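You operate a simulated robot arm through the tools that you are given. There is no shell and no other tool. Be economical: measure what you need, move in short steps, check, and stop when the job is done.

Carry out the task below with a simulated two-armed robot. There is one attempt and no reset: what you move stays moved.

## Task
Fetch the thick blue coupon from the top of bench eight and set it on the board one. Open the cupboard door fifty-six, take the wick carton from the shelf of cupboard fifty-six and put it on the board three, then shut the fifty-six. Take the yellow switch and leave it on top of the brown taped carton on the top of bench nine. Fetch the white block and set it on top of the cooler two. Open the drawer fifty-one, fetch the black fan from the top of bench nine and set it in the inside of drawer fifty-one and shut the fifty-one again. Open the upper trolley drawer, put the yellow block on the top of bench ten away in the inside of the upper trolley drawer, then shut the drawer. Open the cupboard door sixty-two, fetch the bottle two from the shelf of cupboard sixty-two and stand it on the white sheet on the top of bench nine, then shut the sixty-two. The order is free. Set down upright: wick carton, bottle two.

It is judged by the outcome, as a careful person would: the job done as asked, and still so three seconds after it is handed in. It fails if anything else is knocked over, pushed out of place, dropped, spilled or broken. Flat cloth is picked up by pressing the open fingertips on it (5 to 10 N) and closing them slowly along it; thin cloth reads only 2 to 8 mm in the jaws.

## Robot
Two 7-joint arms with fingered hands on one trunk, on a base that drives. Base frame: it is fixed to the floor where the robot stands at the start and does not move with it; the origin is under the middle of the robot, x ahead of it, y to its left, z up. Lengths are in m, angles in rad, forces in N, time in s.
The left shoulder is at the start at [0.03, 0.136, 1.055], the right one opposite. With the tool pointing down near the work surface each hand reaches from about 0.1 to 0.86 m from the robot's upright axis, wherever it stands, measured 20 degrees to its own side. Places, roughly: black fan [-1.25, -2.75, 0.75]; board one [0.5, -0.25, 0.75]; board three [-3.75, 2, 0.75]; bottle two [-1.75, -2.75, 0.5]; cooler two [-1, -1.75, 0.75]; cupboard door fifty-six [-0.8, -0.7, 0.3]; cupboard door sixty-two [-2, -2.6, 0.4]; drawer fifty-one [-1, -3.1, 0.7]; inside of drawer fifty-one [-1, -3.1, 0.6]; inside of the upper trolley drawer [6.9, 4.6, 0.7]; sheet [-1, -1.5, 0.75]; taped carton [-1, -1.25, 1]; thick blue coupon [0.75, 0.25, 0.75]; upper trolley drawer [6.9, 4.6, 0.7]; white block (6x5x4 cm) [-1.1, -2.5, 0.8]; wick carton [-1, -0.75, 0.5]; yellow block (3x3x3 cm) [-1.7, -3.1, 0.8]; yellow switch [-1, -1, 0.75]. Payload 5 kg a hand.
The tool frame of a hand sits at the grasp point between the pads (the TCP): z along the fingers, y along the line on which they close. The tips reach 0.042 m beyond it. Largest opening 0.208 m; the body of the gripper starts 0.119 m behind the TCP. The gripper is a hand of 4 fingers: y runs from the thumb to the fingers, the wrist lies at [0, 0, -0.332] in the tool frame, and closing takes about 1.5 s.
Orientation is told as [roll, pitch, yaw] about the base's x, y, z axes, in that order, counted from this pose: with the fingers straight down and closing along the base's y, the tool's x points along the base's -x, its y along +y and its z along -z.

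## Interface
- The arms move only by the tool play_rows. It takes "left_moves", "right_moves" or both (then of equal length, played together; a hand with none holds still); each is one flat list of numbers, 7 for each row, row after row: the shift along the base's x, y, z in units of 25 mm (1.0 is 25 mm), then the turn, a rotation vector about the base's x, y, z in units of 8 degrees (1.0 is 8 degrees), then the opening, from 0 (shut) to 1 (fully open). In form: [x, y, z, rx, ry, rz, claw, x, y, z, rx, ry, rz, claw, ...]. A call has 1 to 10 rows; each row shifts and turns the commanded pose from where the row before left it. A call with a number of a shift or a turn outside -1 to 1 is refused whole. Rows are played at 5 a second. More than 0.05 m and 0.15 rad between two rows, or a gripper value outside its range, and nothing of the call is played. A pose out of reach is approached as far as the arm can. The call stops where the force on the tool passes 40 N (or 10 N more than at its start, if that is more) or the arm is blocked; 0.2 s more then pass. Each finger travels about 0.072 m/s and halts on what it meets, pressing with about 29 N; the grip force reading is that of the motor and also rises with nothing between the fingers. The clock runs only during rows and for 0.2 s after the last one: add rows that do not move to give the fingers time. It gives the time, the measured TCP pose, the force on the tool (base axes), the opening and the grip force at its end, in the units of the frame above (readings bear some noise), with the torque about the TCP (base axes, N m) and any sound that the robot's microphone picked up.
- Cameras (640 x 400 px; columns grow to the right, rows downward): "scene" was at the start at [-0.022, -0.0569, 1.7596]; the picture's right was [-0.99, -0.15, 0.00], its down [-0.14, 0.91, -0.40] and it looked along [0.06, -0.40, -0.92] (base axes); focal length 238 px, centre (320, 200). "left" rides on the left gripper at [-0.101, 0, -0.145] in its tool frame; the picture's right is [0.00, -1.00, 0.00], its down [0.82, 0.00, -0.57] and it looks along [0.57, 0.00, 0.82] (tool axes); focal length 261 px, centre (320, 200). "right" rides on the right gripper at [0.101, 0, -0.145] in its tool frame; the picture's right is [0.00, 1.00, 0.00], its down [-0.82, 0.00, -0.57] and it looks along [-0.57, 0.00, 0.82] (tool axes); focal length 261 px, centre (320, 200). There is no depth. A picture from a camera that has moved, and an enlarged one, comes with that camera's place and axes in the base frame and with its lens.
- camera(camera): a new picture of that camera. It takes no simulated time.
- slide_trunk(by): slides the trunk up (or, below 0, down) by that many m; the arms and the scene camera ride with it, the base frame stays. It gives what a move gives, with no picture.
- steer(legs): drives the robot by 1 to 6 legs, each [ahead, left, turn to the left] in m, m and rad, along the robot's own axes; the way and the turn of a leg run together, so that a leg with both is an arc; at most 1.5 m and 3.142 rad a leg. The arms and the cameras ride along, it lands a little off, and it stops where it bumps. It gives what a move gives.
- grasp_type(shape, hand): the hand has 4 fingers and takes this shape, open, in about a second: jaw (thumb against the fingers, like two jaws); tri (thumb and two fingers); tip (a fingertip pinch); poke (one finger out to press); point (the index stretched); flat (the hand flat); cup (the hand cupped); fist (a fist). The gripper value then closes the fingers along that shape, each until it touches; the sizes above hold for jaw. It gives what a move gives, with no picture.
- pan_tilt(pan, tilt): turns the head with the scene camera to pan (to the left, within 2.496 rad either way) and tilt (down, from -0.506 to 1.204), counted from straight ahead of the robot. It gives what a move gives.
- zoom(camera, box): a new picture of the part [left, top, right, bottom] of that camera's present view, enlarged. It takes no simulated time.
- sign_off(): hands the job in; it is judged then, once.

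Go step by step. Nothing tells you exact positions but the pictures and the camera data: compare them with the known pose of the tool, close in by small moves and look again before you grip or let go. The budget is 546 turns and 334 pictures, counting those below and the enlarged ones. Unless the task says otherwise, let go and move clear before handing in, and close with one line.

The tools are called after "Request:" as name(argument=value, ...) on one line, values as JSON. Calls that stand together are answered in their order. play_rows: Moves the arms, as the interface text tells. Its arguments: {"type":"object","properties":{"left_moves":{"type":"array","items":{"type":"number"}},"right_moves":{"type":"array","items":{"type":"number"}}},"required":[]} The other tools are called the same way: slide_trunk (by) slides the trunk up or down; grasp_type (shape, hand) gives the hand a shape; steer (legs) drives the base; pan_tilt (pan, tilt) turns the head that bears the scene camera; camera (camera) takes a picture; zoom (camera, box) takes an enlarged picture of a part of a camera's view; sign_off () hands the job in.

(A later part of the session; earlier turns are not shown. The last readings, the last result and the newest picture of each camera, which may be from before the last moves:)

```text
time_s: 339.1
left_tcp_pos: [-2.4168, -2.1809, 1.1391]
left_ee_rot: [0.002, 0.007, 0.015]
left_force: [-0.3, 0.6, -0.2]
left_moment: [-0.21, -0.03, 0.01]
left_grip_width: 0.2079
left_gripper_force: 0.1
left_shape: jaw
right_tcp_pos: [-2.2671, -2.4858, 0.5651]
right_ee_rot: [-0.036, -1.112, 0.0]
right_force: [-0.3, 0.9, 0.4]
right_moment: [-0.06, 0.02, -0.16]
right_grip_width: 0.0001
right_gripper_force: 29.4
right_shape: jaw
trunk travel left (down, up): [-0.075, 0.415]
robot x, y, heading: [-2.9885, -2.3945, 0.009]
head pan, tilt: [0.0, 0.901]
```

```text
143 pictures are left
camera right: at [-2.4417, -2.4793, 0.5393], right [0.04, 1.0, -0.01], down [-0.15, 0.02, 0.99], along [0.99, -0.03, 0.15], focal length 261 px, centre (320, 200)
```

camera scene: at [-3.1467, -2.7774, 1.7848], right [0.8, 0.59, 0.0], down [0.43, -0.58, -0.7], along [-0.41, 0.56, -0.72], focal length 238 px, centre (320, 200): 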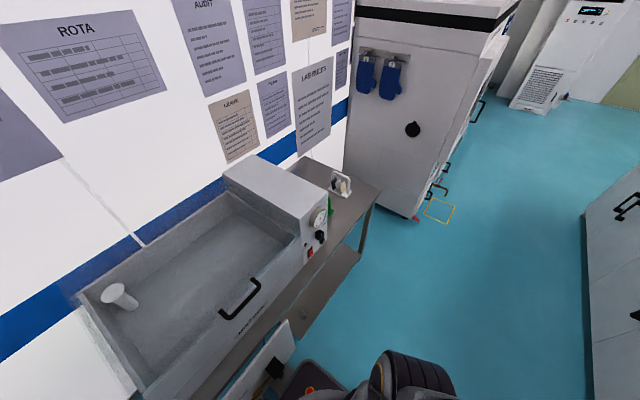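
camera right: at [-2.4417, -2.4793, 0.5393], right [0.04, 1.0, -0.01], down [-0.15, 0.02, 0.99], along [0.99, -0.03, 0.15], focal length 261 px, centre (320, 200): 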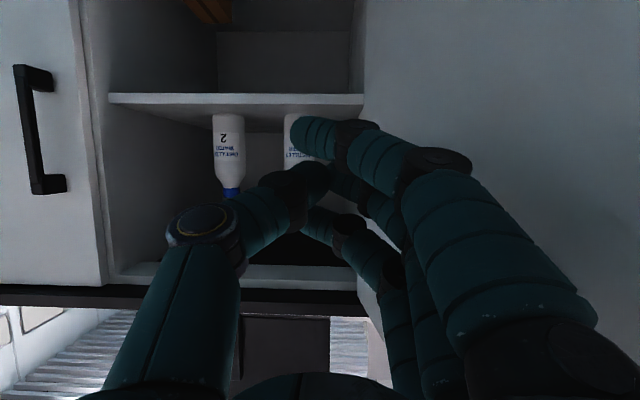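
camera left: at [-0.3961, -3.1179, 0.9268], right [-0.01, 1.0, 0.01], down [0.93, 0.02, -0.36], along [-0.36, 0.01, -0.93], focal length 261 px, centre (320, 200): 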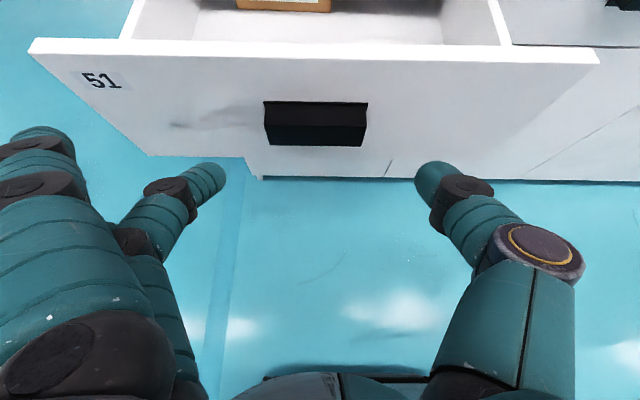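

The door is fully open now. Better triangulation puts bottle 2 at about [-1.841, -2.710], base z ≈ 0.43, diameter ~7 cm, body up to z ≈ 0.55. I'll strafe back and line the right hand up with it.

Request:
steer(legs=[[0, -0.345, 0]])

Request:
play_rows(right_moves=[0, 0.6, -0.25, 0, 0, 0, 0.3, 0, 0.6, -0.25, 0, 0, 0, 0.52, 0, 0.6, -0.25, 0, 0, 0, 0.52, 0, 0.6, -0.25, 0, 0, 0, 0.52, 0, 0.6, -0.25, 0, 0, 0, 0.52, 0, 0.6, -0.25, 0, 0, 0, 0.52, 0, 0.6, -0.25, 0, 0, 0, 0.52, 0, 0.6, -0.25, 0, 0, 0, 0.52])

Request:
camera(camera="right")

Request:
camera(camera="scene")

```text
time_s: 341.4
left_tcp_pos: [-2.4137, -2.5324, 1.1395]
left_ee_rot: [0.004, 0.006, 0.011]
left_force: [0.2, -1.4, 0.1]
left_moment: [0.17, -0.07, -0.02]
left_grip_width: 0.2079
left_gripper_force: 0.0
left_shape: jaw
right_tcp_pos: [-2.266, -2.8331, 0.5651]
right_ee_rot: [-0.033, -1.108, -0.008]
right_force: [0.9, -0.2, 0.2]
right_moment: [0.03, 0.01, 0.06]
right_grip_width: 0.0003
right_gripper_force: 29.4
right_shape: jaw
trunk travel left (down, up): [-0.075, 0.415]
robot x, y, heading: [-2.9872, -2.7418, 0.008]
head pan, tilt: [0.0, 0.901]
```

```text
time_s: 343.2
left_tcp_pos: [-2.4144, -2.5313, 1.1386]
left_ee_rot: [0.003, 0.008, 0.012]
left_force: [0.3, 0.7, -0.1]
left_moment: [0.0, 0.02, 0.0]
left_grip_width: 0.208
left_gripper_force: 0.0
left_shape: jaw
right_tcp_pos: [-2.2656, -2.712, 0.5155]
right_ee_rot: [-0.036, -1.107, -0.003]
right_force: [1.0, 0.1, 0.1]
right_moment: [0.0, 0.03, 0.0]
right_grip_width: 0.1074
right_gripper_force: 0.0
right_shape: jaw
trunk travel left (down, up): [-0.075, 0.415]
robot x, y, heading: [-2.9927, -2.7396, 0.007]
head pan, tilt: [0.0, 0.901]
```

```text
142 pictures are left
camera right: at [-2.4396, -2.7067, 0.4895], right [0.04, 1.0, -0.01], down [-0.15, 0.02, 0.99], along [0.99, -0.04, 0.15], focal length 261 px, centre (320, 200)
```

right: 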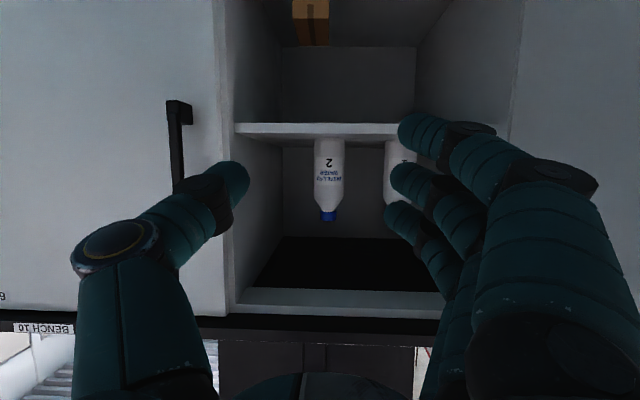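

```text
141 pictures are left
camera scene: at [-2.944, -2.7383, 1.7769], right [0.01, -1.0, 0.0], down [-0.78, -0.01, -0.62], along [0.62, 0.0, -0.78], focal length 238 px, centre (320, 200)
```

scene: 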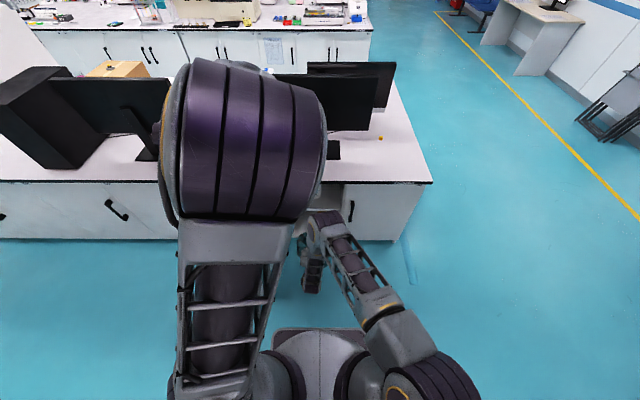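

Request:
play_rows(right_moves=[1, 0, 0, 0, 0, 0, 0.52, 1, 0, 0, 0, 0, 0, 0.52, 1, 0, 0, 0, 0, 0, 0.52, 1, 0, 0, 0, 0, 0, 0.52, 1, 0, 0, 0, 0, 0, 0.52, 1, 0, 0, 0, 0, 0, 0.52, 1, 0, 0, 0, 0, 0, 0.52, 1, 0, 0, 0, 0, 0, 0.52, 0, 0, 0, 0, 0, 0, 0.52])

Request:
camera(camera="right")

```text
time_s: 345.2
left_tcp_pos: [-2.4132, -2.5297, 1.1403]
left_ee_rot: [0.005, 0.007, 0.013]
left_force: [-0.5, -0.2, -0.2]
left_moment: [-0.02, -0.04, 0.04]
left_grip_width: 0.208
left_gripper_force: 0.0
left_shape: jaw
right_tcp_pos: [-2.0642, -2.7136, 0.515]
right_ee_rot: [-0.035, -1.11, -0.006]
right_force: [-0.1, 0.2, 0.5]
right_moment: [0.0, 0.01, 0.01]
right_grip_width: 0.1075
right_gripper_force: 0.1
right_shape: jaw
trunk travel left (down, up): [-0.075, 0.415]
robot x, y, heading: [-2.9899, -2.7393, 0.004]
head pan, tilt: [0.0, 0.901]
```

```text
140 pictures are left
camera right: at [-2.2388, -2.7068, 0.4898], right [0.04, 1.0, -0.01], down [-0.15, 0.02, 0.99], along [0.99, -0.04, 0.15], focal length 261 px, centre (320, 200)
```

right: 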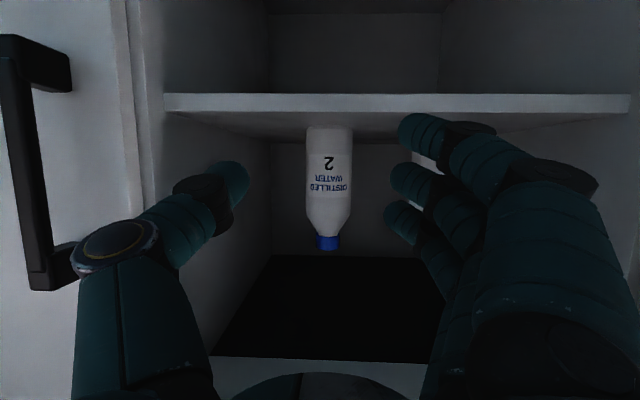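

Request:
play_rows(right_moves=[0.8, 0.05, 0, 0, 0, 0, 0.52, 0.8, 0.05, 0, 0, 0, 0, 0.52, 0.8, 0.05, 0, 0, 0, 0, 0.52, 0.8, 0, 0, 0, 0, 0, 0.52, 0.8, 0, 0, 0, 0, 0, 0.52, 0.8, 0, 0, 0, 0, 0, 0.52, 0, 0, 0, 0, 0, 0, 0.52])

Request:
camera(camera="right")

```text
time_s: 346.8
left_tcp_pos: [-2.4127, -2.5292, 1.1397]
left_ee_rot: [0.002, 0.007, 0.013]
left_force: [0.4, 1.0, -0.3]
left_moment: [-0.03, -0.03, 0.02]
left_grip_width: 0.2081
left_gripper_force: 0.0
left_shape: jaw
right_tcp_pos: [-1.9718, -2.7137, 0.5213]
right_ee_rot: [-0.036, -1.111, -0.006]
right_force: [0.5, 1.5, -0.1]
right_moment: [0.03, 0.0, -0.01]
right_grip_width: 0.1078
right_gripper_force: 0.0
right_shape: jaw
right hand out of reach, approached as far as the arm can: row 5, 6
trunk travel left (down, up): [-0.075, 0.415]
robot x, y, heading: [-2.9868, -2.7414, 0.009]
head pan, tilt: [0.0, 0.901]
```

```text
139 pictures are left
camera right: at [-2.1468, -2.7073, 0.4961], right [0.04, 1.0, -0.01], down [-0.15, 0.02, 0.99], along [0.99, -0.04, 0.15], focal length 261 px, centre (320, 200)
```

right: 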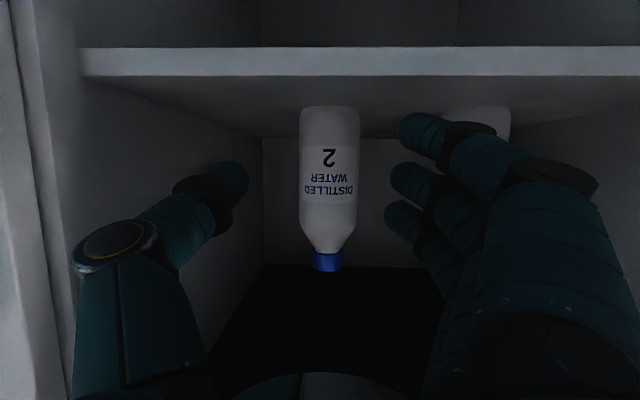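

Request:
steer(legs=[[0.115, 0, 0]])

Request:
camera(camera="right")

```text
time_s: 348.0
left_tcp_pos: [-2.296, -2.5292, 1.1379]
left_ee_rot: [0.004, 0.008, 0.012]
left_force: [2.8, 0.1, -0.4]
left_moment: [-0.02, 0.24, 0.01]
left_grip_width: 0.2078
left_gripper_force: 0.0
left_shape: jaw
right_tcp_pos: [-1.8569, -2.712, 0.5196]
right_ee_rot: [-0.034, -1.105, -0.004]
right_force: [0.8, -0.1, -2.3]
right_moment: [0.0, -0.2, -0.02]
right_grip_width: 0.1076
right_gripper_force: 0.1
right_shape: jaw
trunk travel left (down, up): [-0.075, 0.415]
robot x, y, heading: [-2.8723, -2.7376, 0.009]
head pan, tilt: [0.0, 0.901]
```

```text
138 pictures are left
camera right: at [-2.0309, -2.7063, 0.4941], right [0.04, 1.0, -0.01], down [-0.14, 0.02, 0.99], along [0.99, -0.04, 0.14], focal length 261 px, centre (320, 200)
```

right: 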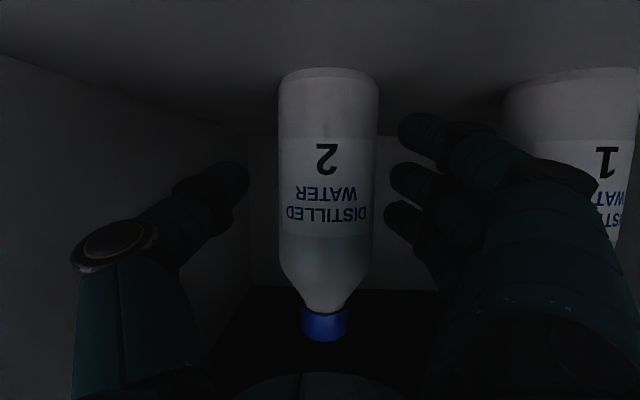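

Request:
steer(legs=[[0.012, 0, 0]])

Request:
play_rows(right_moves=[0, 0, 0, 0, 0, 0, 0.25, 0, 0, 0, 0, 0, 0, 0.25, 0, 0, 0, 0, 0, 0, 0.25, 0, 0, 0, 0, 0, 0, 0.25, 0, 0, 0, 0, 0, 0, 0.25])

Request:
camera(camera="right")

```text
time_s: 348.8
left_tcp_pos: [-2.2854, -2.528, 1.139]
left_ee_rot: [0.004, 0.007, 0.013]
left_force: [1.0, 0.3, -0.6]
left_moment: [0.01, 0.19, -0.02]
left_grip_width: 0.2081
left_gripper_force: 0.1
left_shape: jaw
right_tcp_pos: [-1.8441, -2.712, 0.5197]
right_ee_rot: [-0.035, -1.106, -0.003]
right_force: [0.3, -0.1, -1.2]
right_moment: [-0.03, -0.13, 0.01]
right_grip_width: 0.1077
right_gripper_force: 0.0
right_shape: jaw
trunk travel left (down, up): [-0.075, 0.415]
robot x, y, heading: [-2.8622, -2.7412, 0.012]
head pan, tilt: [0.0, 0.901]
```

```text
time_s: 350.0
left_tcp_pos: [-2.2858, -2.5297, 1.1402]
left_ee_rot: [0.004, 0.008, 0.014]
left_force: [0.3, 0.2, -0.6]
left_moment: [-0.04, 0.01, -0.01]
left_grip_width: 0.2081
left_gripper_force: 0.0
left_shape: jaw
right_tcp_pos: [-1.8457, -2.7126, 0.5223]
right_ee_rot: [-0.035, -1.108, -0.005]
right_force: [1.9, 0.3, 2.0]
right_moment: [0.08, 0.05, -0.02]
right_grip_width: 0.0524
right_gripper_force: 29.0
right_shape: jaw
trunk travel left (down, up): [-0.075, 0.415]
robot x, y, heading: [-2.8613, -2.7364, 0.003]
head pan, tilt: [0.0, 0.901]
```

```text
137 pictures are left
camera right: at [-2.0197, -2.7063, 0.4959], right [0.04, 1.0, -0.01], down [-0.15, 0.02, 0.99], along [0.99, -0.04, 0.15], focal length 261 px, centre (320, 200)
```

right: 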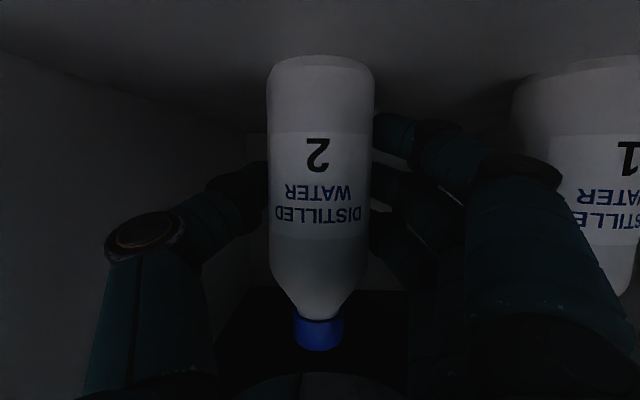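

Bottle 2 gripped. Lift with the trunk, then withdraw.

Request:
slide_trunk(by=0.04)

Request:
steer(legs=[[-0.12, 0, 0]])

Request:
play_rows(right_moves=[-0.8, 0, 0, 0, 0, 0, 0.25, -0.8, 0, 0, 0, 0, 0, 0.25, -0.8, 0, 0, 0, 0, 0, 0.25, -0.8, 0, 0, 0, 0, 0, 0.25, -0.8, 0, 0, 0, 0, 0, 0.25, -0.8, 0, 0, 0, 0, 0, 0.25, -0.8, 0, 0, 0, 0, 0, 0.25, -0.8, 0, 0, 0, 0, 0, 0.25, -0.8, 0, 0, 0, 0, 0, 0.25, -0.8, 0, 0, 0, 0, 0, 0.25])

Request:
camera(camera="right")

```text
time_s: 350.8
left_tcp_pos: [-2.2856, -2.5304, 1.1781]
left_ee_rot: [0.003, 0.006, 0.009]
left_force: [0.0, 0.0, -0.7]
left_moment: [-0.01, 0.04, 0.0]
left_grip_width: 0.2081
left_gripper_force: 0.0
left_shape: jaw
right_tcp_pos: [-1.8466, -2.712, 0.5599]
right_ee_rot: [-0.034, -1.106, -0.004]
right_force: [-0.1, 0.3, -1.0]
right_moment: [-0.03, -0.08, -0.02]
right_grip_width: 0.0363
right_gripper_force: 29.4
right_shape: jaw
trunk travel left (down, up): [-0.115, 0.375]
robot x, y, heading: [-2.8595, -2.7408, 0.009]
head pan, tilt: [0.0, 0.901]
```

```text
time_s: 352.0
left_tcp_pos: [-2.4079, -2.5316, 1.1794]
left_ee_rot: [0.003, 0.003, 0.011]
left_force: [-1.3, 0.1, 0.6]
left_moment: [0.03, -0.26, 0.03]
left_grip_width: 0.2081
left_gripper_force: 0.0
left_shape: jaw
right_tcp_pos: [-1.9657, -2.7137, 0.5624]
right_ee_rot: [-0.035, -1.112, -0.004]
right_force: [-0.1, -0.4, 1.2]
right_moment: [0.01, 0.16, 0.0]
right_grip_width: 0.0361
right_gripper_force: 29.4
right_shape: jaw
trunk travel left (down, up): [-0.115, 0.375]
robot x, y, heading: [-2.9829, -2.7416, 0.006]
head pan, tilt: [0.0, 0.901]
```

```text
time_s: 354.2
left_tcp_pos: [-2.4065, -2.5304, 1.1798]
left_ee_rot: [0.003, 0.007, 0.013]
left_force: [-0.5, 0.9, 1.1]
left_moment: [-0.01, 0.0, -0.03]
left_grip_width: 0.2078
left_gripper_force: 0.1
left_shape: jaw
right_tcp_pos: [-2.165, -2.7127, 0.5612]
right_ee_rot: [-0.034, -1.112, -0.004]
right_force: [0.6, 0.0, 0.4]
right_moment: [-0.01, 0.03, -0.02]
right_grip_width: 0.036
right_gripper_force: 29.4
right_shape: jaw
trunk travel left (down, up): [-0.115, 0.375]
robot x, y, heading: [-2.9786, -2.7433, 0.003]
head pan, tilt: [0.0, 0.901]
```

```text
136 pictures are left
camera right: at [-2.339, -2.7072, 0.5363], right [0.04, 1.0, -0.01], down [-0.15, 0.02, 0.99], along [0.99, -0.04, 0.15], focal length 261 px, centre (320, 200)
```

right: 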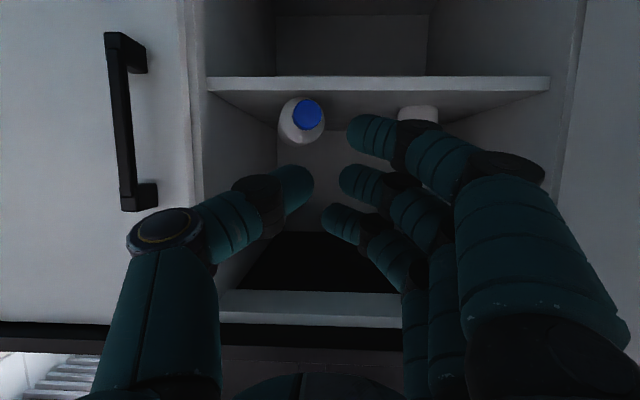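

The bottle slipped and now lies on the shelf with its cap towards me. Let me look closely; grasping it along its axis from the cap end would actually suit an upright set-down with the fingers pointing down.

Request:
zoom(camera="right", box=[240, 70, 400, 170])

```text
4.00 times, centred on (320, 120) of right
camera zoom: at [-2.339, -2.7072, 0.5363], right [0.04, 1.0, -0.01], down [-0.15, 0.02, 0.99], along [0.99, -0.04, 0.15], focal length 1043 px, centre (320, 520)
```

zoom: 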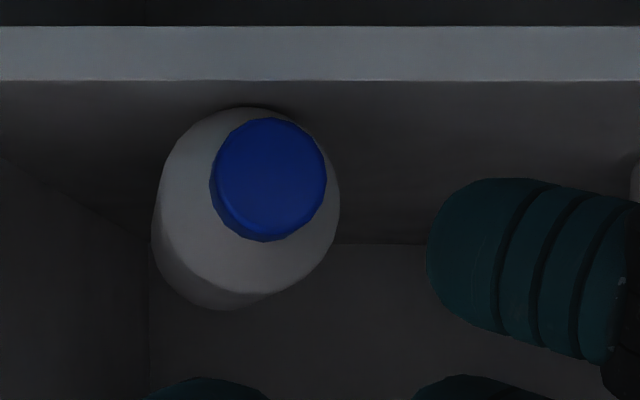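

The bottle lies with its cap at about [-2.03, -2.734] and its body towards [-1.84, -2.765], axis at z ≈ 0.477. I'll back the hand out, switch to 'tip', and level it along the bottle axis.

Request:
play_rows(right_moves=[-0.8, 0, 0.5, 0, 0, 0, 0.3, -0.8, 0, 0.5, 0, 0, 0, 0.3, -0.8, 0, 0, 0, 0, 0, 0.3])

Request:
grasp_type(hand="right", shape="tip")

Request:
play_rows(right_moves=[0, 0, 0, 0, -0.8, 0, 0.5, 0, 0, 0, 0, -0.8, 0, 0.5, 0, 0, 0, 0, -0.8, 0, 0.5, 0, 0, -0.5, 0, 0, -0.6, 0.5, 0, 0, -0.5, 0, 0, -0.6, 0.5, 0, 0, -0.5, 0, 0, 0, 0.5])

Request:
camera(camera="right")

```text
time_s: 355.0
left_tcp_pos: [-2.4052, -2.5299, 1.1797]
left_ee_rot: [0.002, 0.004, 0.013]
left_force: [-0.8, -0.6, 0.1]
left_moment: [-0.03, -0.04, 0.02]
left_grip_width: 0.208
left_gripper_force: 0.1
left_shape: jaw
right_tcp_pos: [-2.2252, -2.7128, 0.5858]
right_ee_rot: [-0.033, -1.11, -0.005]
right_force: [0.0, -0.4, 1.0]
right_moment: [0.03, 0.07, -0.02]
right_grip_width: 0.0619
right_gripper_force: 0.1
right_shape: jaw
trunk travel left (down, up): [-0.115, 0.375]
robot x, y, heading: [-2.9837, -2.7406, 0.007]
head pan, tilt: [0.0, 0.901]
```

```text
time_s: 355.9
left_tcp_pos: [-2.4056, -2.5301, 1.179]
left_ee_rot: [0.003, 0.008, 0.013]
left_force: [0.1, 0.1, 0.4]
left_moment: [0.01, 0.0, 0.01]
left_grip_width: 0.2079
left_gripper_force: 0.1
left_shape: jaw
right_tcp_pos: [-2.2241, -2.714, 0.5857]
right_ee_rot: [-0.035, -1.11, -0.003]
right_force: [-0.1, -0.3, -0.5]
right_moment: [0.0, -0.03, 0.0]
right_grip_width: 0.2077
right_gripper_force: 0.1
right_shape: tip
trunk travel left (down, up): [-0.115, 0.375]
robot x, y, heading: [-2.9788, -2.7378, 0.001]
head pan, tilt: [0.0, 0.901]
```

```text
time_s: 357.1
left_tcp_pos: [-2.4046, -2.5297, 1.1785]
left_ee_rot: [0.003, 0.007, 0.013]
left_force: [-0.2, 0.1, 0.1]
left_moment: [0.03, -0.02, 0.01]
left_grip_width: 0.208
left_gripper_force: 0.1
left_shape: jaw
right_tcp_pos: [-2.2274, -2.6786, 0.5773]
right_ee_rot: [0.056, -1.452, -0.17]
right_force: [0.7, -1.9, -0.2]
right_moment: [0.02, -0.01, 0.14]
right_grip_width: 0.1041
right_gripper_force: 0.1
right_shape: tip
right hand out of reach, approached as far as the arm can: row 5
trunk travel left (down, up): [-0.115, 0.375]
robot x, y, heading: [-2.9788, -2.7403, 0.004]
head pan, tilt: [0.0, 0.901]
stopped in row 5 (right hand): the force on the tool passed its limit at 50 N (the readings are from after the stop); the commanded pose is now the measured one
```

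```text
134 pictures are left
camera right: at [-2.3817, -2.6595, 0.4946], right [0.11, 0.99, 0.01], down [-0.47, 0.04, 0.88], along [0.88, -0.11, 0.47], focal length 261 px, centre (320, 200)
```

right: 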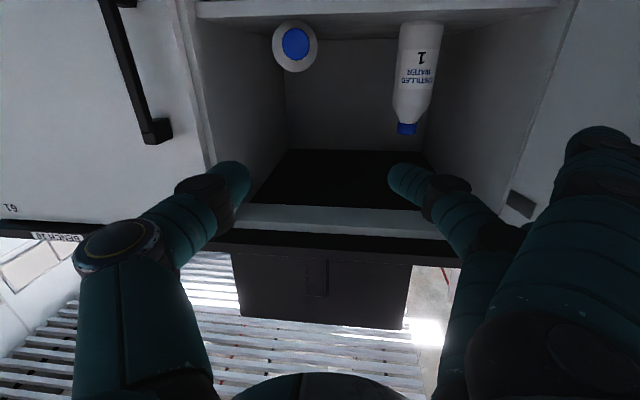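

Request:
play_rows(right_moves=[0, -0.5, -0.6, 0, 0, 0, 0.5, 0, -0.5, -0.6, 0, 0, 0, 0.5, 0, -0.5, -0.6, 0, 0, 0, 0.5, 0, -0.4, -0.6, 0, 0, 0, 0.5, 0, 0, -0.6, 0, 0, 0, 0.5, 0, 0, -0.6, 0, 0, 0, 0.5])

Request:
camera(camera="right")

Request:
camera(camera="scene")

```text
time_s: 358.5
left_tcp_pos: [-2.4054, -2.53, 1.1789]
left_ee_rot: [0.005, 0.008, 0.013]
left_force: [0.1, 0.0, 0.2]
left_moment: [0.0, -0.03, -0.01]
left_grip_width: 0.2081
left_gripper_force: 0.1
left_shape: jaw
right_tcp_pos: [-2.2271, -2.6869, 0.574]
right_ee_rot: [0.056, -1.448, -0.168]
right_force: [-0.5, -0.6, 0.2]
right_moment: [-0.01, 0.01, -0.03]
right_grip_width: 0.1043
right_gripper_force: 0.0
right_shape: tip
right hand out of reach, approached as far as the arm can: row 1, 2, 3, 4, 5, 6
trunk travel left (down, up): [-0.115, 0.375]
robot x, y, heading: [-2.9834, -2.7403, 0.004]
head pan, tilt: [0.0, 0.901]
```

```text
133 pictures are left
camera right: at [-2.3817, -2.6676, 0.4916], right [0.11, 0.99, 0.01], down [-0.47, 0.04, 0.88], along [0.88, -0.11, 0.47], focal length 261 px, centre (320, 200)
```

right: 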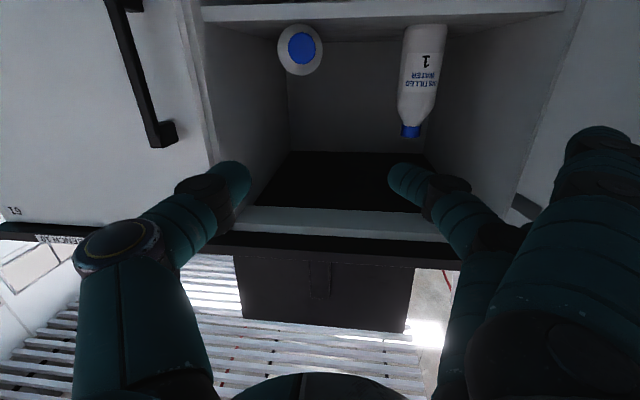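

```text
132 pictures are left
camera scene: at [-2.9363, -2.7384, 1.8169], right [0.01, -1.0, 0.0], down [-0.78, -0.01, -0.62], along [0.62, 0.0, -0.78], focal length 238 px, centre (320, 200)
```

scene: 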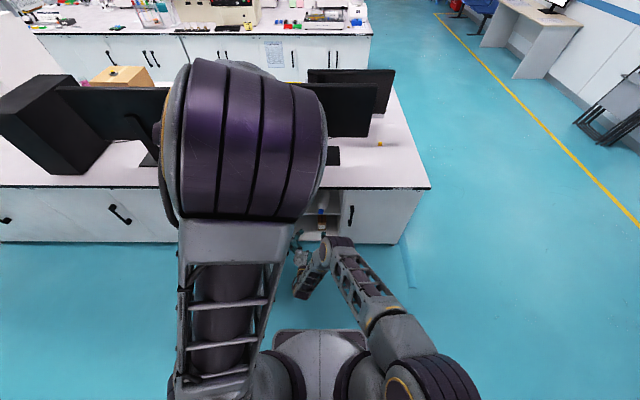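

The level hand bottoms out here, but the trunk can still go down 11 cm — that brings the hand to the bottle axis.

Request:
slide_trunk(by=-0.098)

Request:
camera(camera="right")

```text
time_s: 359.8
left_tcp_pos: [-2.4055, -2.5306, 1.0818]
left_ee_rot: [0.004, 0.005, 0.011]
left_force: [-0.9, 0.1, 1.0]
left_moment: [0.03, -0.03, -0.02]
left_grip_width: 0.2078
left_gripper_force: 0.2
left_shape: jaw
right_tcp_pos: [-2.227, -2.6858, 0.4769]
right_ee_rot: [0.057, -1.448, -0.17]
right_force: [0.4, 0.3, 0.0]
right_moment: [0.03, 0.05, 0.03]
right_grip_width: 0.1042
right_gripper_force: 0.1
right_shape: tip
trunk travel left (down, up): [-0.017, 0.473]
robot x, y, heading: [-2.9811, -2.7446, 0.008]
head pan, tilt: [0.0, 0.901]
```

```text
131 pictures are left
camera right: at [-2.3815, -2.6676, 0.3942], right [0.11, 0.99, 0.01], down [-0.47, 0.04, 0.88], along [0.88, -0.11, 0.47], focal length 261 px, centre (320, 200)
```

right: 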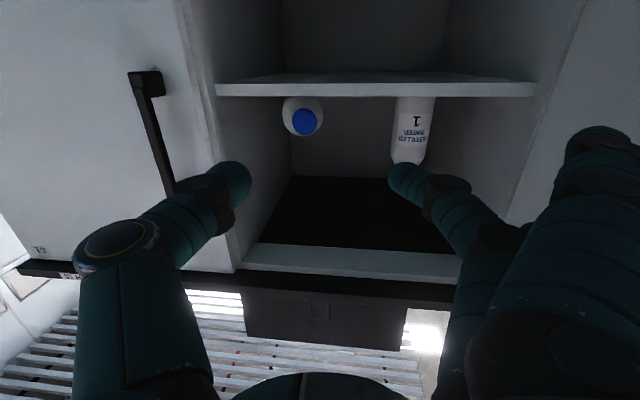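

Request:
steer(legs=[[0.25, -0.05, 0]])

Request:
camera(camera="right")

```text
time_s: 362.1
left_tcp_pos: [-2.1583, -2.5785, 1.0821]
left_ee_rot: [0.003, 0.004, 0.013]
left_force: [-0.1, -0.5, -0.5]
left_moment: [-0.02, 0.0, 0.03]
left_grip_width: 0.208
left_gripper_force: 0.0
left_shape: jaw
right_tcp_pos: [-1.9846, -2.7371, 0.4722]
right_ee_rot: [0.032, -1.44, -0.147]
right_force: [-8.3, -1.8, 3.4]
right_moment: [0.57, 0.16, 1.22]
right_grip_width: 0.104
right_gripper_force: 0.1
right_shape: tip
trunk travel left (down, up): [-0.017, 0.473]
robot x, y, heading: [-2.7349, -2.7901, 0.0]
head pan, tilt: [0.0, 0.901]
stopped in leg 1: the force on the tool passed its limit at 44 N (the readings are from after the stop); the commanded pose is now the measured one
```

```text
130 pictures are left
camera right: at [-2.1402, -2.7182, 0.3907], right [0.11, 0.99, 0.01], down [-0.46, 0.04, 0.89], along [0.88, -0.11, 0.46], focal length 261 px, centre (320, 200)
```

right: 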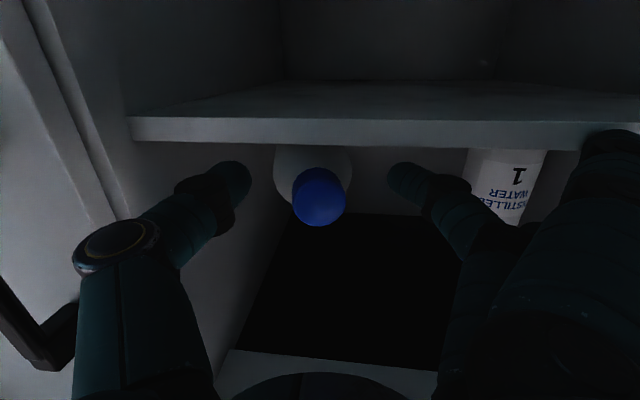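

The lower outer finger met the shelf edge. I'll back off slightly, roll the hand 20° so those fingers lift, and go in again.

Request:
steer(legs=[[-0.06, 0, 0]])

Request:
play_rows(right_moves=[0, 0, 0, 0.9, 0, 0, 0.5, 0, 0, 0, 0.9, 0, 0, 0.5, 0, 0, 0, 0.8, 0, 0, 0.5, 0, 0, 0, 0, 0, 0, 0.5])

Request:
camera(camera="right")

```text
time_s: 363.1
left_tcp_pos: [-2.2189, -2.5807, 1.0824]
left_ee_rot: [0.004, 0.007, 0.011]
left_force: [-1.2, -0.2, -0.3]
left_moment: [0.0, -0.15, 0.0]
left_grip_width: 0.2081
left_gripper_force: 0.1
left_shape: jaw
right_tcp_pos: [-2.0441, -2.7368, 0.4721]
right_ee_rot: [0.029, -1.443, -0.143]
right_force: [-0.1, 0.2, 0.2]
right_moment: [0.03, 0.08, -0.04]
right_grip_width: 0.1039
right_gripper_force: 0.0
right_shape: tip
trunk travel left (down, up): [-0.017, 0.473]
robot x, y, heading: [-2.7954, -2.7923, 0.003]
head pan, tilt: [0.0, 0.901]
```

```text
time_s: 364.1
left_tcp_pos: [-2.2187, -2.5804, 1.0814]
left_ee_rot: [0.004, 0.007, 0.01]
left_force: [-0.1, -0.5, -1.1]
left_moment: [0.02, -0.03, 0.0]
left_grip_width: 0.208
left_gripper_force: 0.0
left_shape: jaw
right_tcp_pos: [-2.0431, -2.7372, 0.4725]
right_ee_rot: [1.148, -1.167, -1.24]
right_force: [0.9, 0.0, -0.5]
right_moment: [0.0, 0.0, -0.01]
right_grip_width: 0.1038
right_gripper_force: 0.0
right_shape: tip
trunk travel left (down, up): [-0.017, 0.473]
robot x, y, heading: [-2.7901, -2.7919, 0.003]
head pan, tilt: [0.0, 0.901]
```

```text
129 pictures are left
camera right: at [-2.199, -2.6911, 0.403], right [0.11, 0.93, 0.36], down [-0.46, -0.27, 0.85], along [0.88, -0.26, 0.39], focal length 261 px, centre (320, 200)
```

right: 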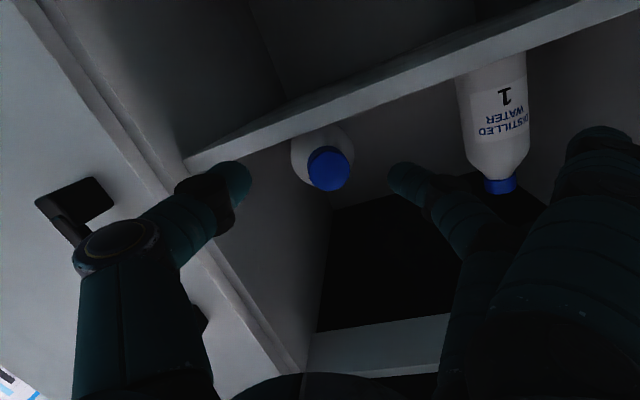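

Request:
play_rows(right_moves=[0, 0, 0.25, 0, 0, 0, 0.46, 0, 0, 0, 0, 0, 0, 0.46])

Request:
steer(legs=[[0.1, -0.013, 0]])

Request:
camera(camera="right")

```text
time_s: 364.7
left_tcp_pos: [-2.2187, -2.5802, 1.0819]
left_ee_rot: [0.004, 0.007, 0.01]
left_force: [-0.1, 0.4, 0.4]
left_moment: [0.03, 0.02, -0.02]
left_grip_width: 0.2079
left_gripper_force: 0.0
left_shape: jaw
right_tcp_pos: [-2.0437, -2.7376, 0.4784]
right_ee_rot: [1.147, -1.169, -1.238]
right_force: [0.2, 0.0, 0.5]
right_moment: [0.02, -0.03, 0.04]
right_grip_width: 0.0967
right_gripper_force: 0.1
right_shape: tip
trunk travel left (down, up): [-0.017, 0.473]
robot x, y, heading: [-2.7952, -2.7921, 0.002]
head pan, tilt: [0.0, 0.901]
```

```text
time_s: 365.7
left_tcp_pos: [-2.1672, -2.5862, 1.0809]
left_ee_rot: [0.002, 0.006, 0.013]
left_force: [-1.0, -1.1, 1.2]
left_moment: [0.01, -0.13, 0.03]
left_grip_width: 0.2081
left_gripper_force: 0.0
left_shape: jaw
right_tcp_pos: [-1.994, -2.7444, 0.4787]
right_ee_rot: [1.152, -1.173, -1.247]
right_force: [-1.5, -0.7, 0.8]
right_moment: [-0.03, 0.02, 0.02]
right_grip_width: 0.0951
right_gripper_force: 0.0
right_shape: tip
trunk travel left (down, up): [-0.017, 0.473]
robot x, y, heading: [-2.7432, -2.797, -0.001]
head pan, tilt: [0.0, 0.901]
stopped in leg 1: the force on the tool passed its limit at 90 N (the readings are from after the stop); the commanded pose is now the measured one
```

```text
128 pictures are left
camera right: at [-2.1497, -2.6979, 0.4102], right [0.12, 0.93, 0.36], down [-0.46, -0.27, 0.85], along [0.88, -0.26, 0.4], focal length 261 px, centre (320, 200)
```

right: 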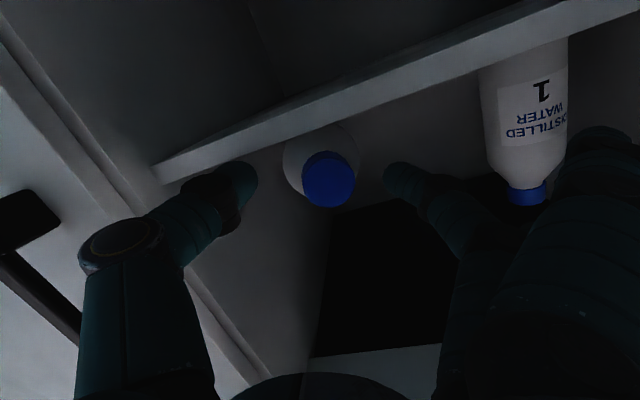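

Request:
steer(legs=[[-0.04, 0, 0]])

Request:
play_rows(right_moves=[0, 0, 0.45, 0, 0, 0, 0.46, 0, 0, 0, 0, 0, 0, 0.46])

Request:
steer(legs=[[0.08, -0.01, 0]])

Request:
camera(camera="right")

```text
time_s: 366.6
left_tcp_pos: [-2.2097, -2.5865, 1.0824]
left_ee_rot: [0.003, 0.005, 0.012]
left_force: [-1.3, 1.1, 2.1]
left_moment: [0.06, -0.18, 0.01]
left_grip_width: 0.208
left_gripper_force: 0.1
left_shape: jaw
right_tcp_pos: [-2.0356, -2.7446, 0.4803]
right_ee_rot: [1.153, -1.172, -1.247]
right_force: [-0.2, 0.5, 0.0]
right_moment: [0.03, 0.09, 0.03]
right_grip_width: 0.0955
right_gripper_force: 0.0
right_shape: tip
trunk travel left (down, up): [-0.017, 0.473]
robot x, y, heading: [-2.7847, -2.796, 0.009]
head pan, tilt: [0.0, 0.901]
```

```text
time_s: 367.1
left_tcp_pos: [-2.2069, -2.5868, 1.0808]
left_ee_rot: [0.003, 0.007, 0.013]
left_force: [0.8, 0.6, -1.2]
left_moment: [-0.03, 0.01, 0.02]
left_grip_width: 0.2079
left_gripper_force: 0.1
left_shape: jaw
right_tcp_pos: [-2.0348, -2.7446, 0.4909]
right_ee_rot: [1.15, -1.172, -1.245]
right_force: [0.7, 0.2, 0.6]
right_moment: [-0.02, 0.03, -0.03]
right_grip_width: 0.0955
right_gripper_force: 0.0
right_shape: tip
trunk travel left (down, up): [-0.017, 0.473]
robot x, y, heading: [-2.7853, -2.7949, 0.0]
head pan, tilt: [0.0, 0.901]
```

```text
time_s: 368.2
left_tcp_pos: [-2.1255, -2.597, 1.0801]
left_ee_rot: [0.003, 0.008, 0.012]
left_force: [0.8, -0.1, -0.2]
left_moment: [-0.02, 0.21, -0.02]
left_grip_width: 0.2081
left_gripper_force: 0.1
left_shape: jaw
right_tcp_pos: [-1.953, -2.7552, 0.4888]
right_ee_rot: [1.147, -1.173, -1.242]
right_force: [0.7, 0.9, -1.0]
right_moment: [-0.04, -0.08, 0.0]
right_grip_width: 0.0958
right_gripper_force: 0.1
right_shape: tip
trunk travel left (down, up): [-0.017, 0.473]
robot x, y, heading: [-2.6987, -2.8081, 0.007]
head pan, tilt: [0.0, 0.901]
```

```text
127 pictures are left
camera right: at [-2.1078, -2.7079, 0.4197], right [0.12, 0.93, 0.36], down [-0.46, -0.27, 0.85], along [0.88, -0.27, 0.39], focal length 261 px, centre (320, 200)
```

right: 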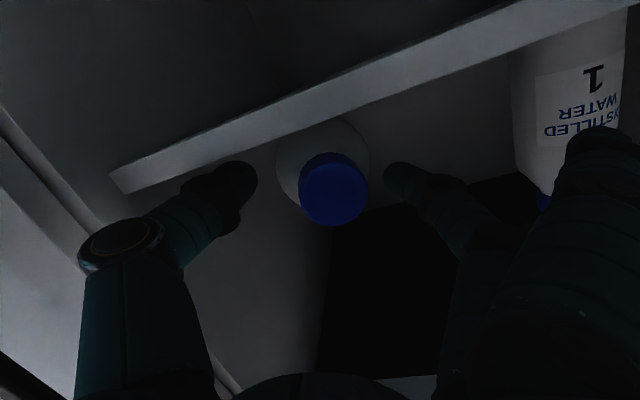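

Request:
steer(legs=[[0.06, -0.008, 0]])

Request:
camera(camera="right")

```text
time_s: 369.2
left_tcp_pos: [-2.0651, -2.604, 1.0802]
left_ee_rot: [0.003, 0.008, 0.011]
left_force: [1.8, 0.3, -0.2]
left_moment: [0.07, 0.21, -0.02]
left_grip_width: 0.2082
left_gripper_force: 0.1
left_shape: jaw
right_tcp_pos: [-1.8926, -2.7616, 0.4894]
right_ee_rot: [1.146, -1.173, -1.242]
right_force: [-0.1, 0.3, -1.2]
right_moment: [0.0, -0.05, 0.0]
right_grip_width: 0.0955
right_gripper_force: 0.0
right_shape: tip
trunk travel left (down, up): [-0.017, 0.473]
robot x, y, heading: [-2.6425, -2.8158, 0.006]
head pan, tilt: [0.0, 0.901]
```

```text
126 pictures are left
camera right: at [-2.0474, -2.7156, 0.4198], right [0.12, 0.93, 0.36], down [-0.46, -0.27, 0.85], along [0.88, -0.27, 0.39], focal length 261 px, centre (320, 200)
```

right: 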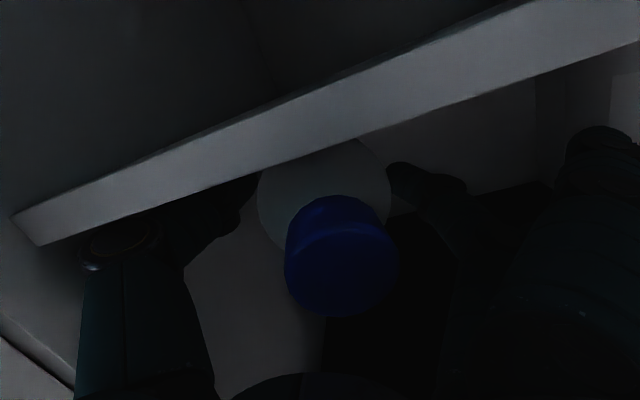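

The bottle's body is between thumb and middle finger. Close.

Request:
play_rows(right_moves=[0, 0, 0, 0, 0, 0, 0.15, 0, 0, 0, 0, 0, 0, 0.15, 0, 0, 0, 0, 0, 0, 0.15, 0, 0, 0, 0, 0, 0, 0.15, 0, 0, 0, 0, 0, 0, 0.15, 0, 0, 0, 0, 0, 0, 0.15])

Request:
zoom(camera="right", box=[160, 100, 480, 300])

```text
time_s: 370.6
left_tcp_pos: [-2.0661, -2.6039, 1.0805]
left_ee_rot: [0.004, 0.007, 0.01]
left_force: [-0.1, 0.6, 0.4]
left_moment: [0.01, -0.04, -0.03]
left_grip_width: 0.2078
left_gripper_force: 0.2
left_shape: jaw
right_tcp_pos: [-1.8927, -2.7618, 0.4902]
right_ee_rot: [1.15, -1.172, -1.245]
right_force: [0.1, 0.5, 0.9]
right_moment: [0.04, 0.03, 0.02]
right_grip_width: 0.0584
right_gripper_force: 29.1
right_shape: tip
trunk travel left (down, up): [-0.017, 0.473]
robot x, y, heading: [-2.639, -2.8165, 0.001]
head pan, tilt: [0.0, 0.901]
```

```text
2.00 times, centred on (320, 200) of right
camera zoom: at [-2.0478, -2.7155, 0.4207], right [0.12, 0.93, 0.36], down [-0.46, -0.27, 0.85], along [0.88, -0.27, 0.4], focal length 521 px, centre (320, 200)
```

zoom: 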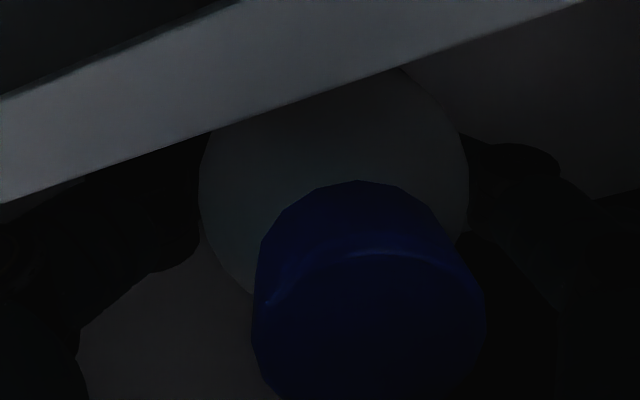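

Request:
slide_trunk(by=0.04)

Request:
camera(camera="right")

```text
time_s: 371.4
left_tcp_pos: [-2.0665, -2.6035, 1.1194]
left_ee_rot: [0.004, 0.009, 0.014]
left_force: [0.4, -0.1, -0.3]
left_moment: [-0.01, 0.03, -0.01]
left_grip_width: 0.2079
left_gripper_force: 0.2
left_shape: jaw
right_tcp_pos: [-1.8939, -2.7617, 0.53]
right_ee_rot: [1.146, -1.174, -1.242]
right_force: [0.7, 0.9, -5.3]
right_moment: [-0.03, 0.04, -0.03]
right_grip_width: 0.0582
right_gripper_force: 29.1
right_shape: tip
trunk travel left (down, up): [-0.057, 0.433]
robot x, y, heading: [-2.6395, -2.8137, 0.003]
head pan, tilt: [0.0, 0.901]
```

```text
124 pictures are left
camera right: at [-2.0481, -2.7156, 0.4598], right [0.12, 0.93, 0.36], down [-0.46, -0.27, 0.85], along [0.88, -0.27, 0.39], focal length 261 px, centre (320, 200)
```

right: 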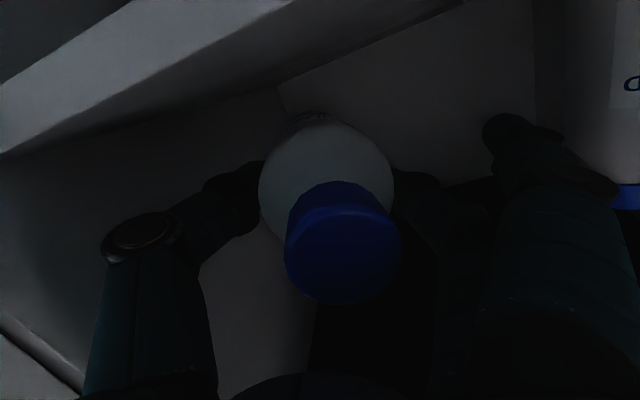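

Bottle held and lifted. Withdraw with the base, then rotate the hand so that the bottle hangs upright.

Request:
steer(legs=[[-0.3, 0, 0]])

Request:
camera(camera="right")

```text
time_s: 373.5
left_tcp_pos: [-2.368, -2.6048, 1.121]
left_ee_rot: [0.004, 0.006, 0.013]
left_force: [-0.9, 0.2, -0.4]
left_moment: [0.02, -0.13, 0.01]
left_grip_width: 0.208
left_gripper_force: 0.0
left_shape: jaw
right_tcp_pos: [-2.1947, -2.7631, 0.5316]
right_ee_rot: [1.151, -1.171, -1.247]
right_force: [0.1, 0.4, -4.8]
right_moment: [-0.01, 0.08, -0.02]
right_grip_width: 0.0583
right_gripper_force: 29.0
right_shape: tip
trunk travel left (down, up): [-0.057, 0.433]
robot x, y, heading: [-2.9409, -2.8141, 0.005]
head pan, tilt: [0.0, 0.901]
```

```text
123 pictures are left
camera right: at [-2.3492, -2.7166, 0.4612], right [0.12, 0.93, 0.36], down [-0.46, -0.27, 0.85], along [0.88, -0.26, 0.4], focal length 261 px, centre (320, 200)
```

right: 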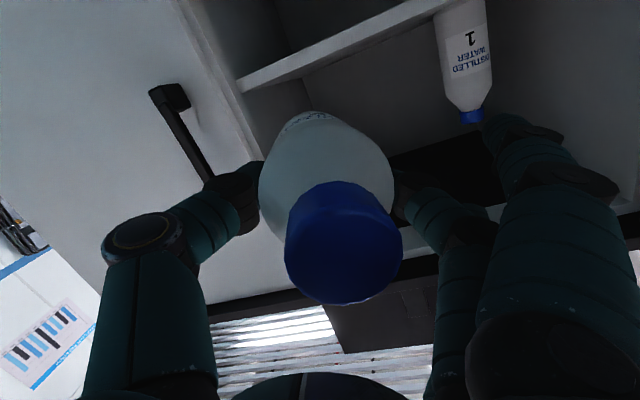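

Request:
play_rows(right_moves=[-0.3, 0, 1, 0, 0, 0, 0.15, -0.3, 0, 1, 0, 0, 0, 0.15, 0, 0, 1, 0.21, 0.95, 0, 0.15, 0, 0, 1, 0.21, 0.95, 0, 0.15, 0, 0, 1, 0.21, 0.95, 0, 0.15, 0, 0, 1, 0.21, 0.95, 0, 0.15, 0, 0, 1, 0.21, 0.95, 0, 0.15, 0, 0, 1, 0.21, 0.95, 0, 0.15, 0, 0, 1, 0.21, 0.95, 0, 0.15, 0, 0, 1, 0.21, 0.95, 0, 0.15])

Request:
play_rows(right_moves=[0, 0, 1, 0.21, 0.95, 0, 0.15, 0, 0, 1, 0.21, 0.95, 0, 0.15, 0, 0, 1, 0.21, 0.95, 0, 0.15, 0, 0, 1, 0.1, 0.55, 0, 0.15, 0, 0, 1, 0, 0, 0, 0.15, 0, 0, 1, 0, 0, 0, 0.15])

Request:
camera(camera="right")

Request:
camera(camera="scene")

```text
time_s: 375.7
left_tcp_pos: [-2.367, -2.605, 1.1203]
left_ee_rot: [0.003, 0.007, 0.013]
left_force: [1.2, -0.9, 0.1]
left_moment: [0.12, 0.03, -0.01]
left_grip_width: 0.2079
left_gripper_force: 0.1
left_shape: jaw
right_tcp_pos: [-2.2104, -2.7629, 0.7789]
right_ee_rot: [0.252, -0.251, -0.563]
right_force: [-4.6, -0.9, -8.4]
right_moment: [-0.03, -0.51, -0.04]
right_grip_width: 0.0579
right_gripper_force: 28.7
right_shape: tip
trunk travel left (down, up): [-0.057, 0.433]
robot x, y, heading: [-2.9384, -2.8084, 0.006]
head pan, tilt: [0.0, 0.901]
```

```text
time_s: 377.1
left_tcp_pos: [-2.368, -2.6051, 1.1205]
left_ee_rot: [0.005, 0.007, 0.012]
left_force: [-0.2, 1.1, 0.5]
left_moment: [-0.03, -0.04, 0.01]
left_grip_width: 0.208
left_gripper_force: 0.0
left_shape: jaw
right_tcp_pos: [-2.2102, -2.7638, 0.9299]
right_ee_rot: [0.084, 0.203, -0.565]
right_force: [-1.2, 0.0, -6.5]
right_moment: [-0.09, -0.15, 0.02]
right_grip_width: 0.0577
right_gripper_force: 29.3
right_shape: tip
trunk travel left (down, up): [-0.057, 0.433]
robot x, y, heading: [-2.9471, -2.8151, 0.007]
head pan, tilt: [0.0, 0.901]
```

```text
122 pictures are left
camera right: at [-2.2747, -2.7359, 1.0914], right [0.55, 0.83, 0.08], down [0.75, -0.53, 0.39], along [0.37, -0.15, -0.92], focal length 261 px, centre (320, 200)
```

right: 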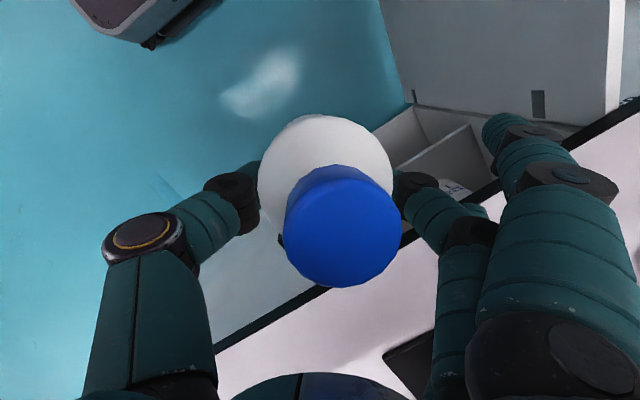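

```text
121 pictures are left
camera scene: at [-2.8985, -2.8125, 1.7589], right [0.01, -1.0, 0.0], down [-0.78, 0.0, -0.62], along [0.62, 0.0, -0.78], focal length 238 px, centre (320, 200)
```

scene: 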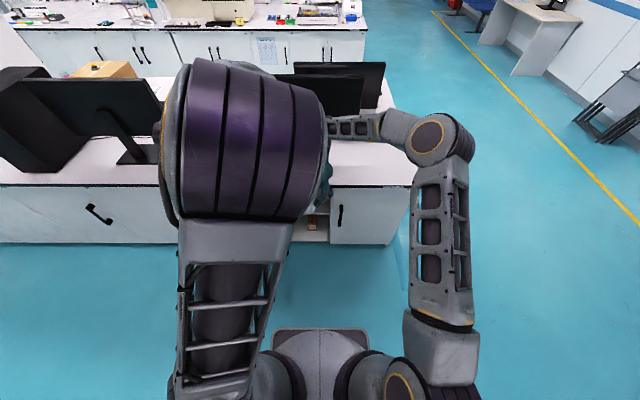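

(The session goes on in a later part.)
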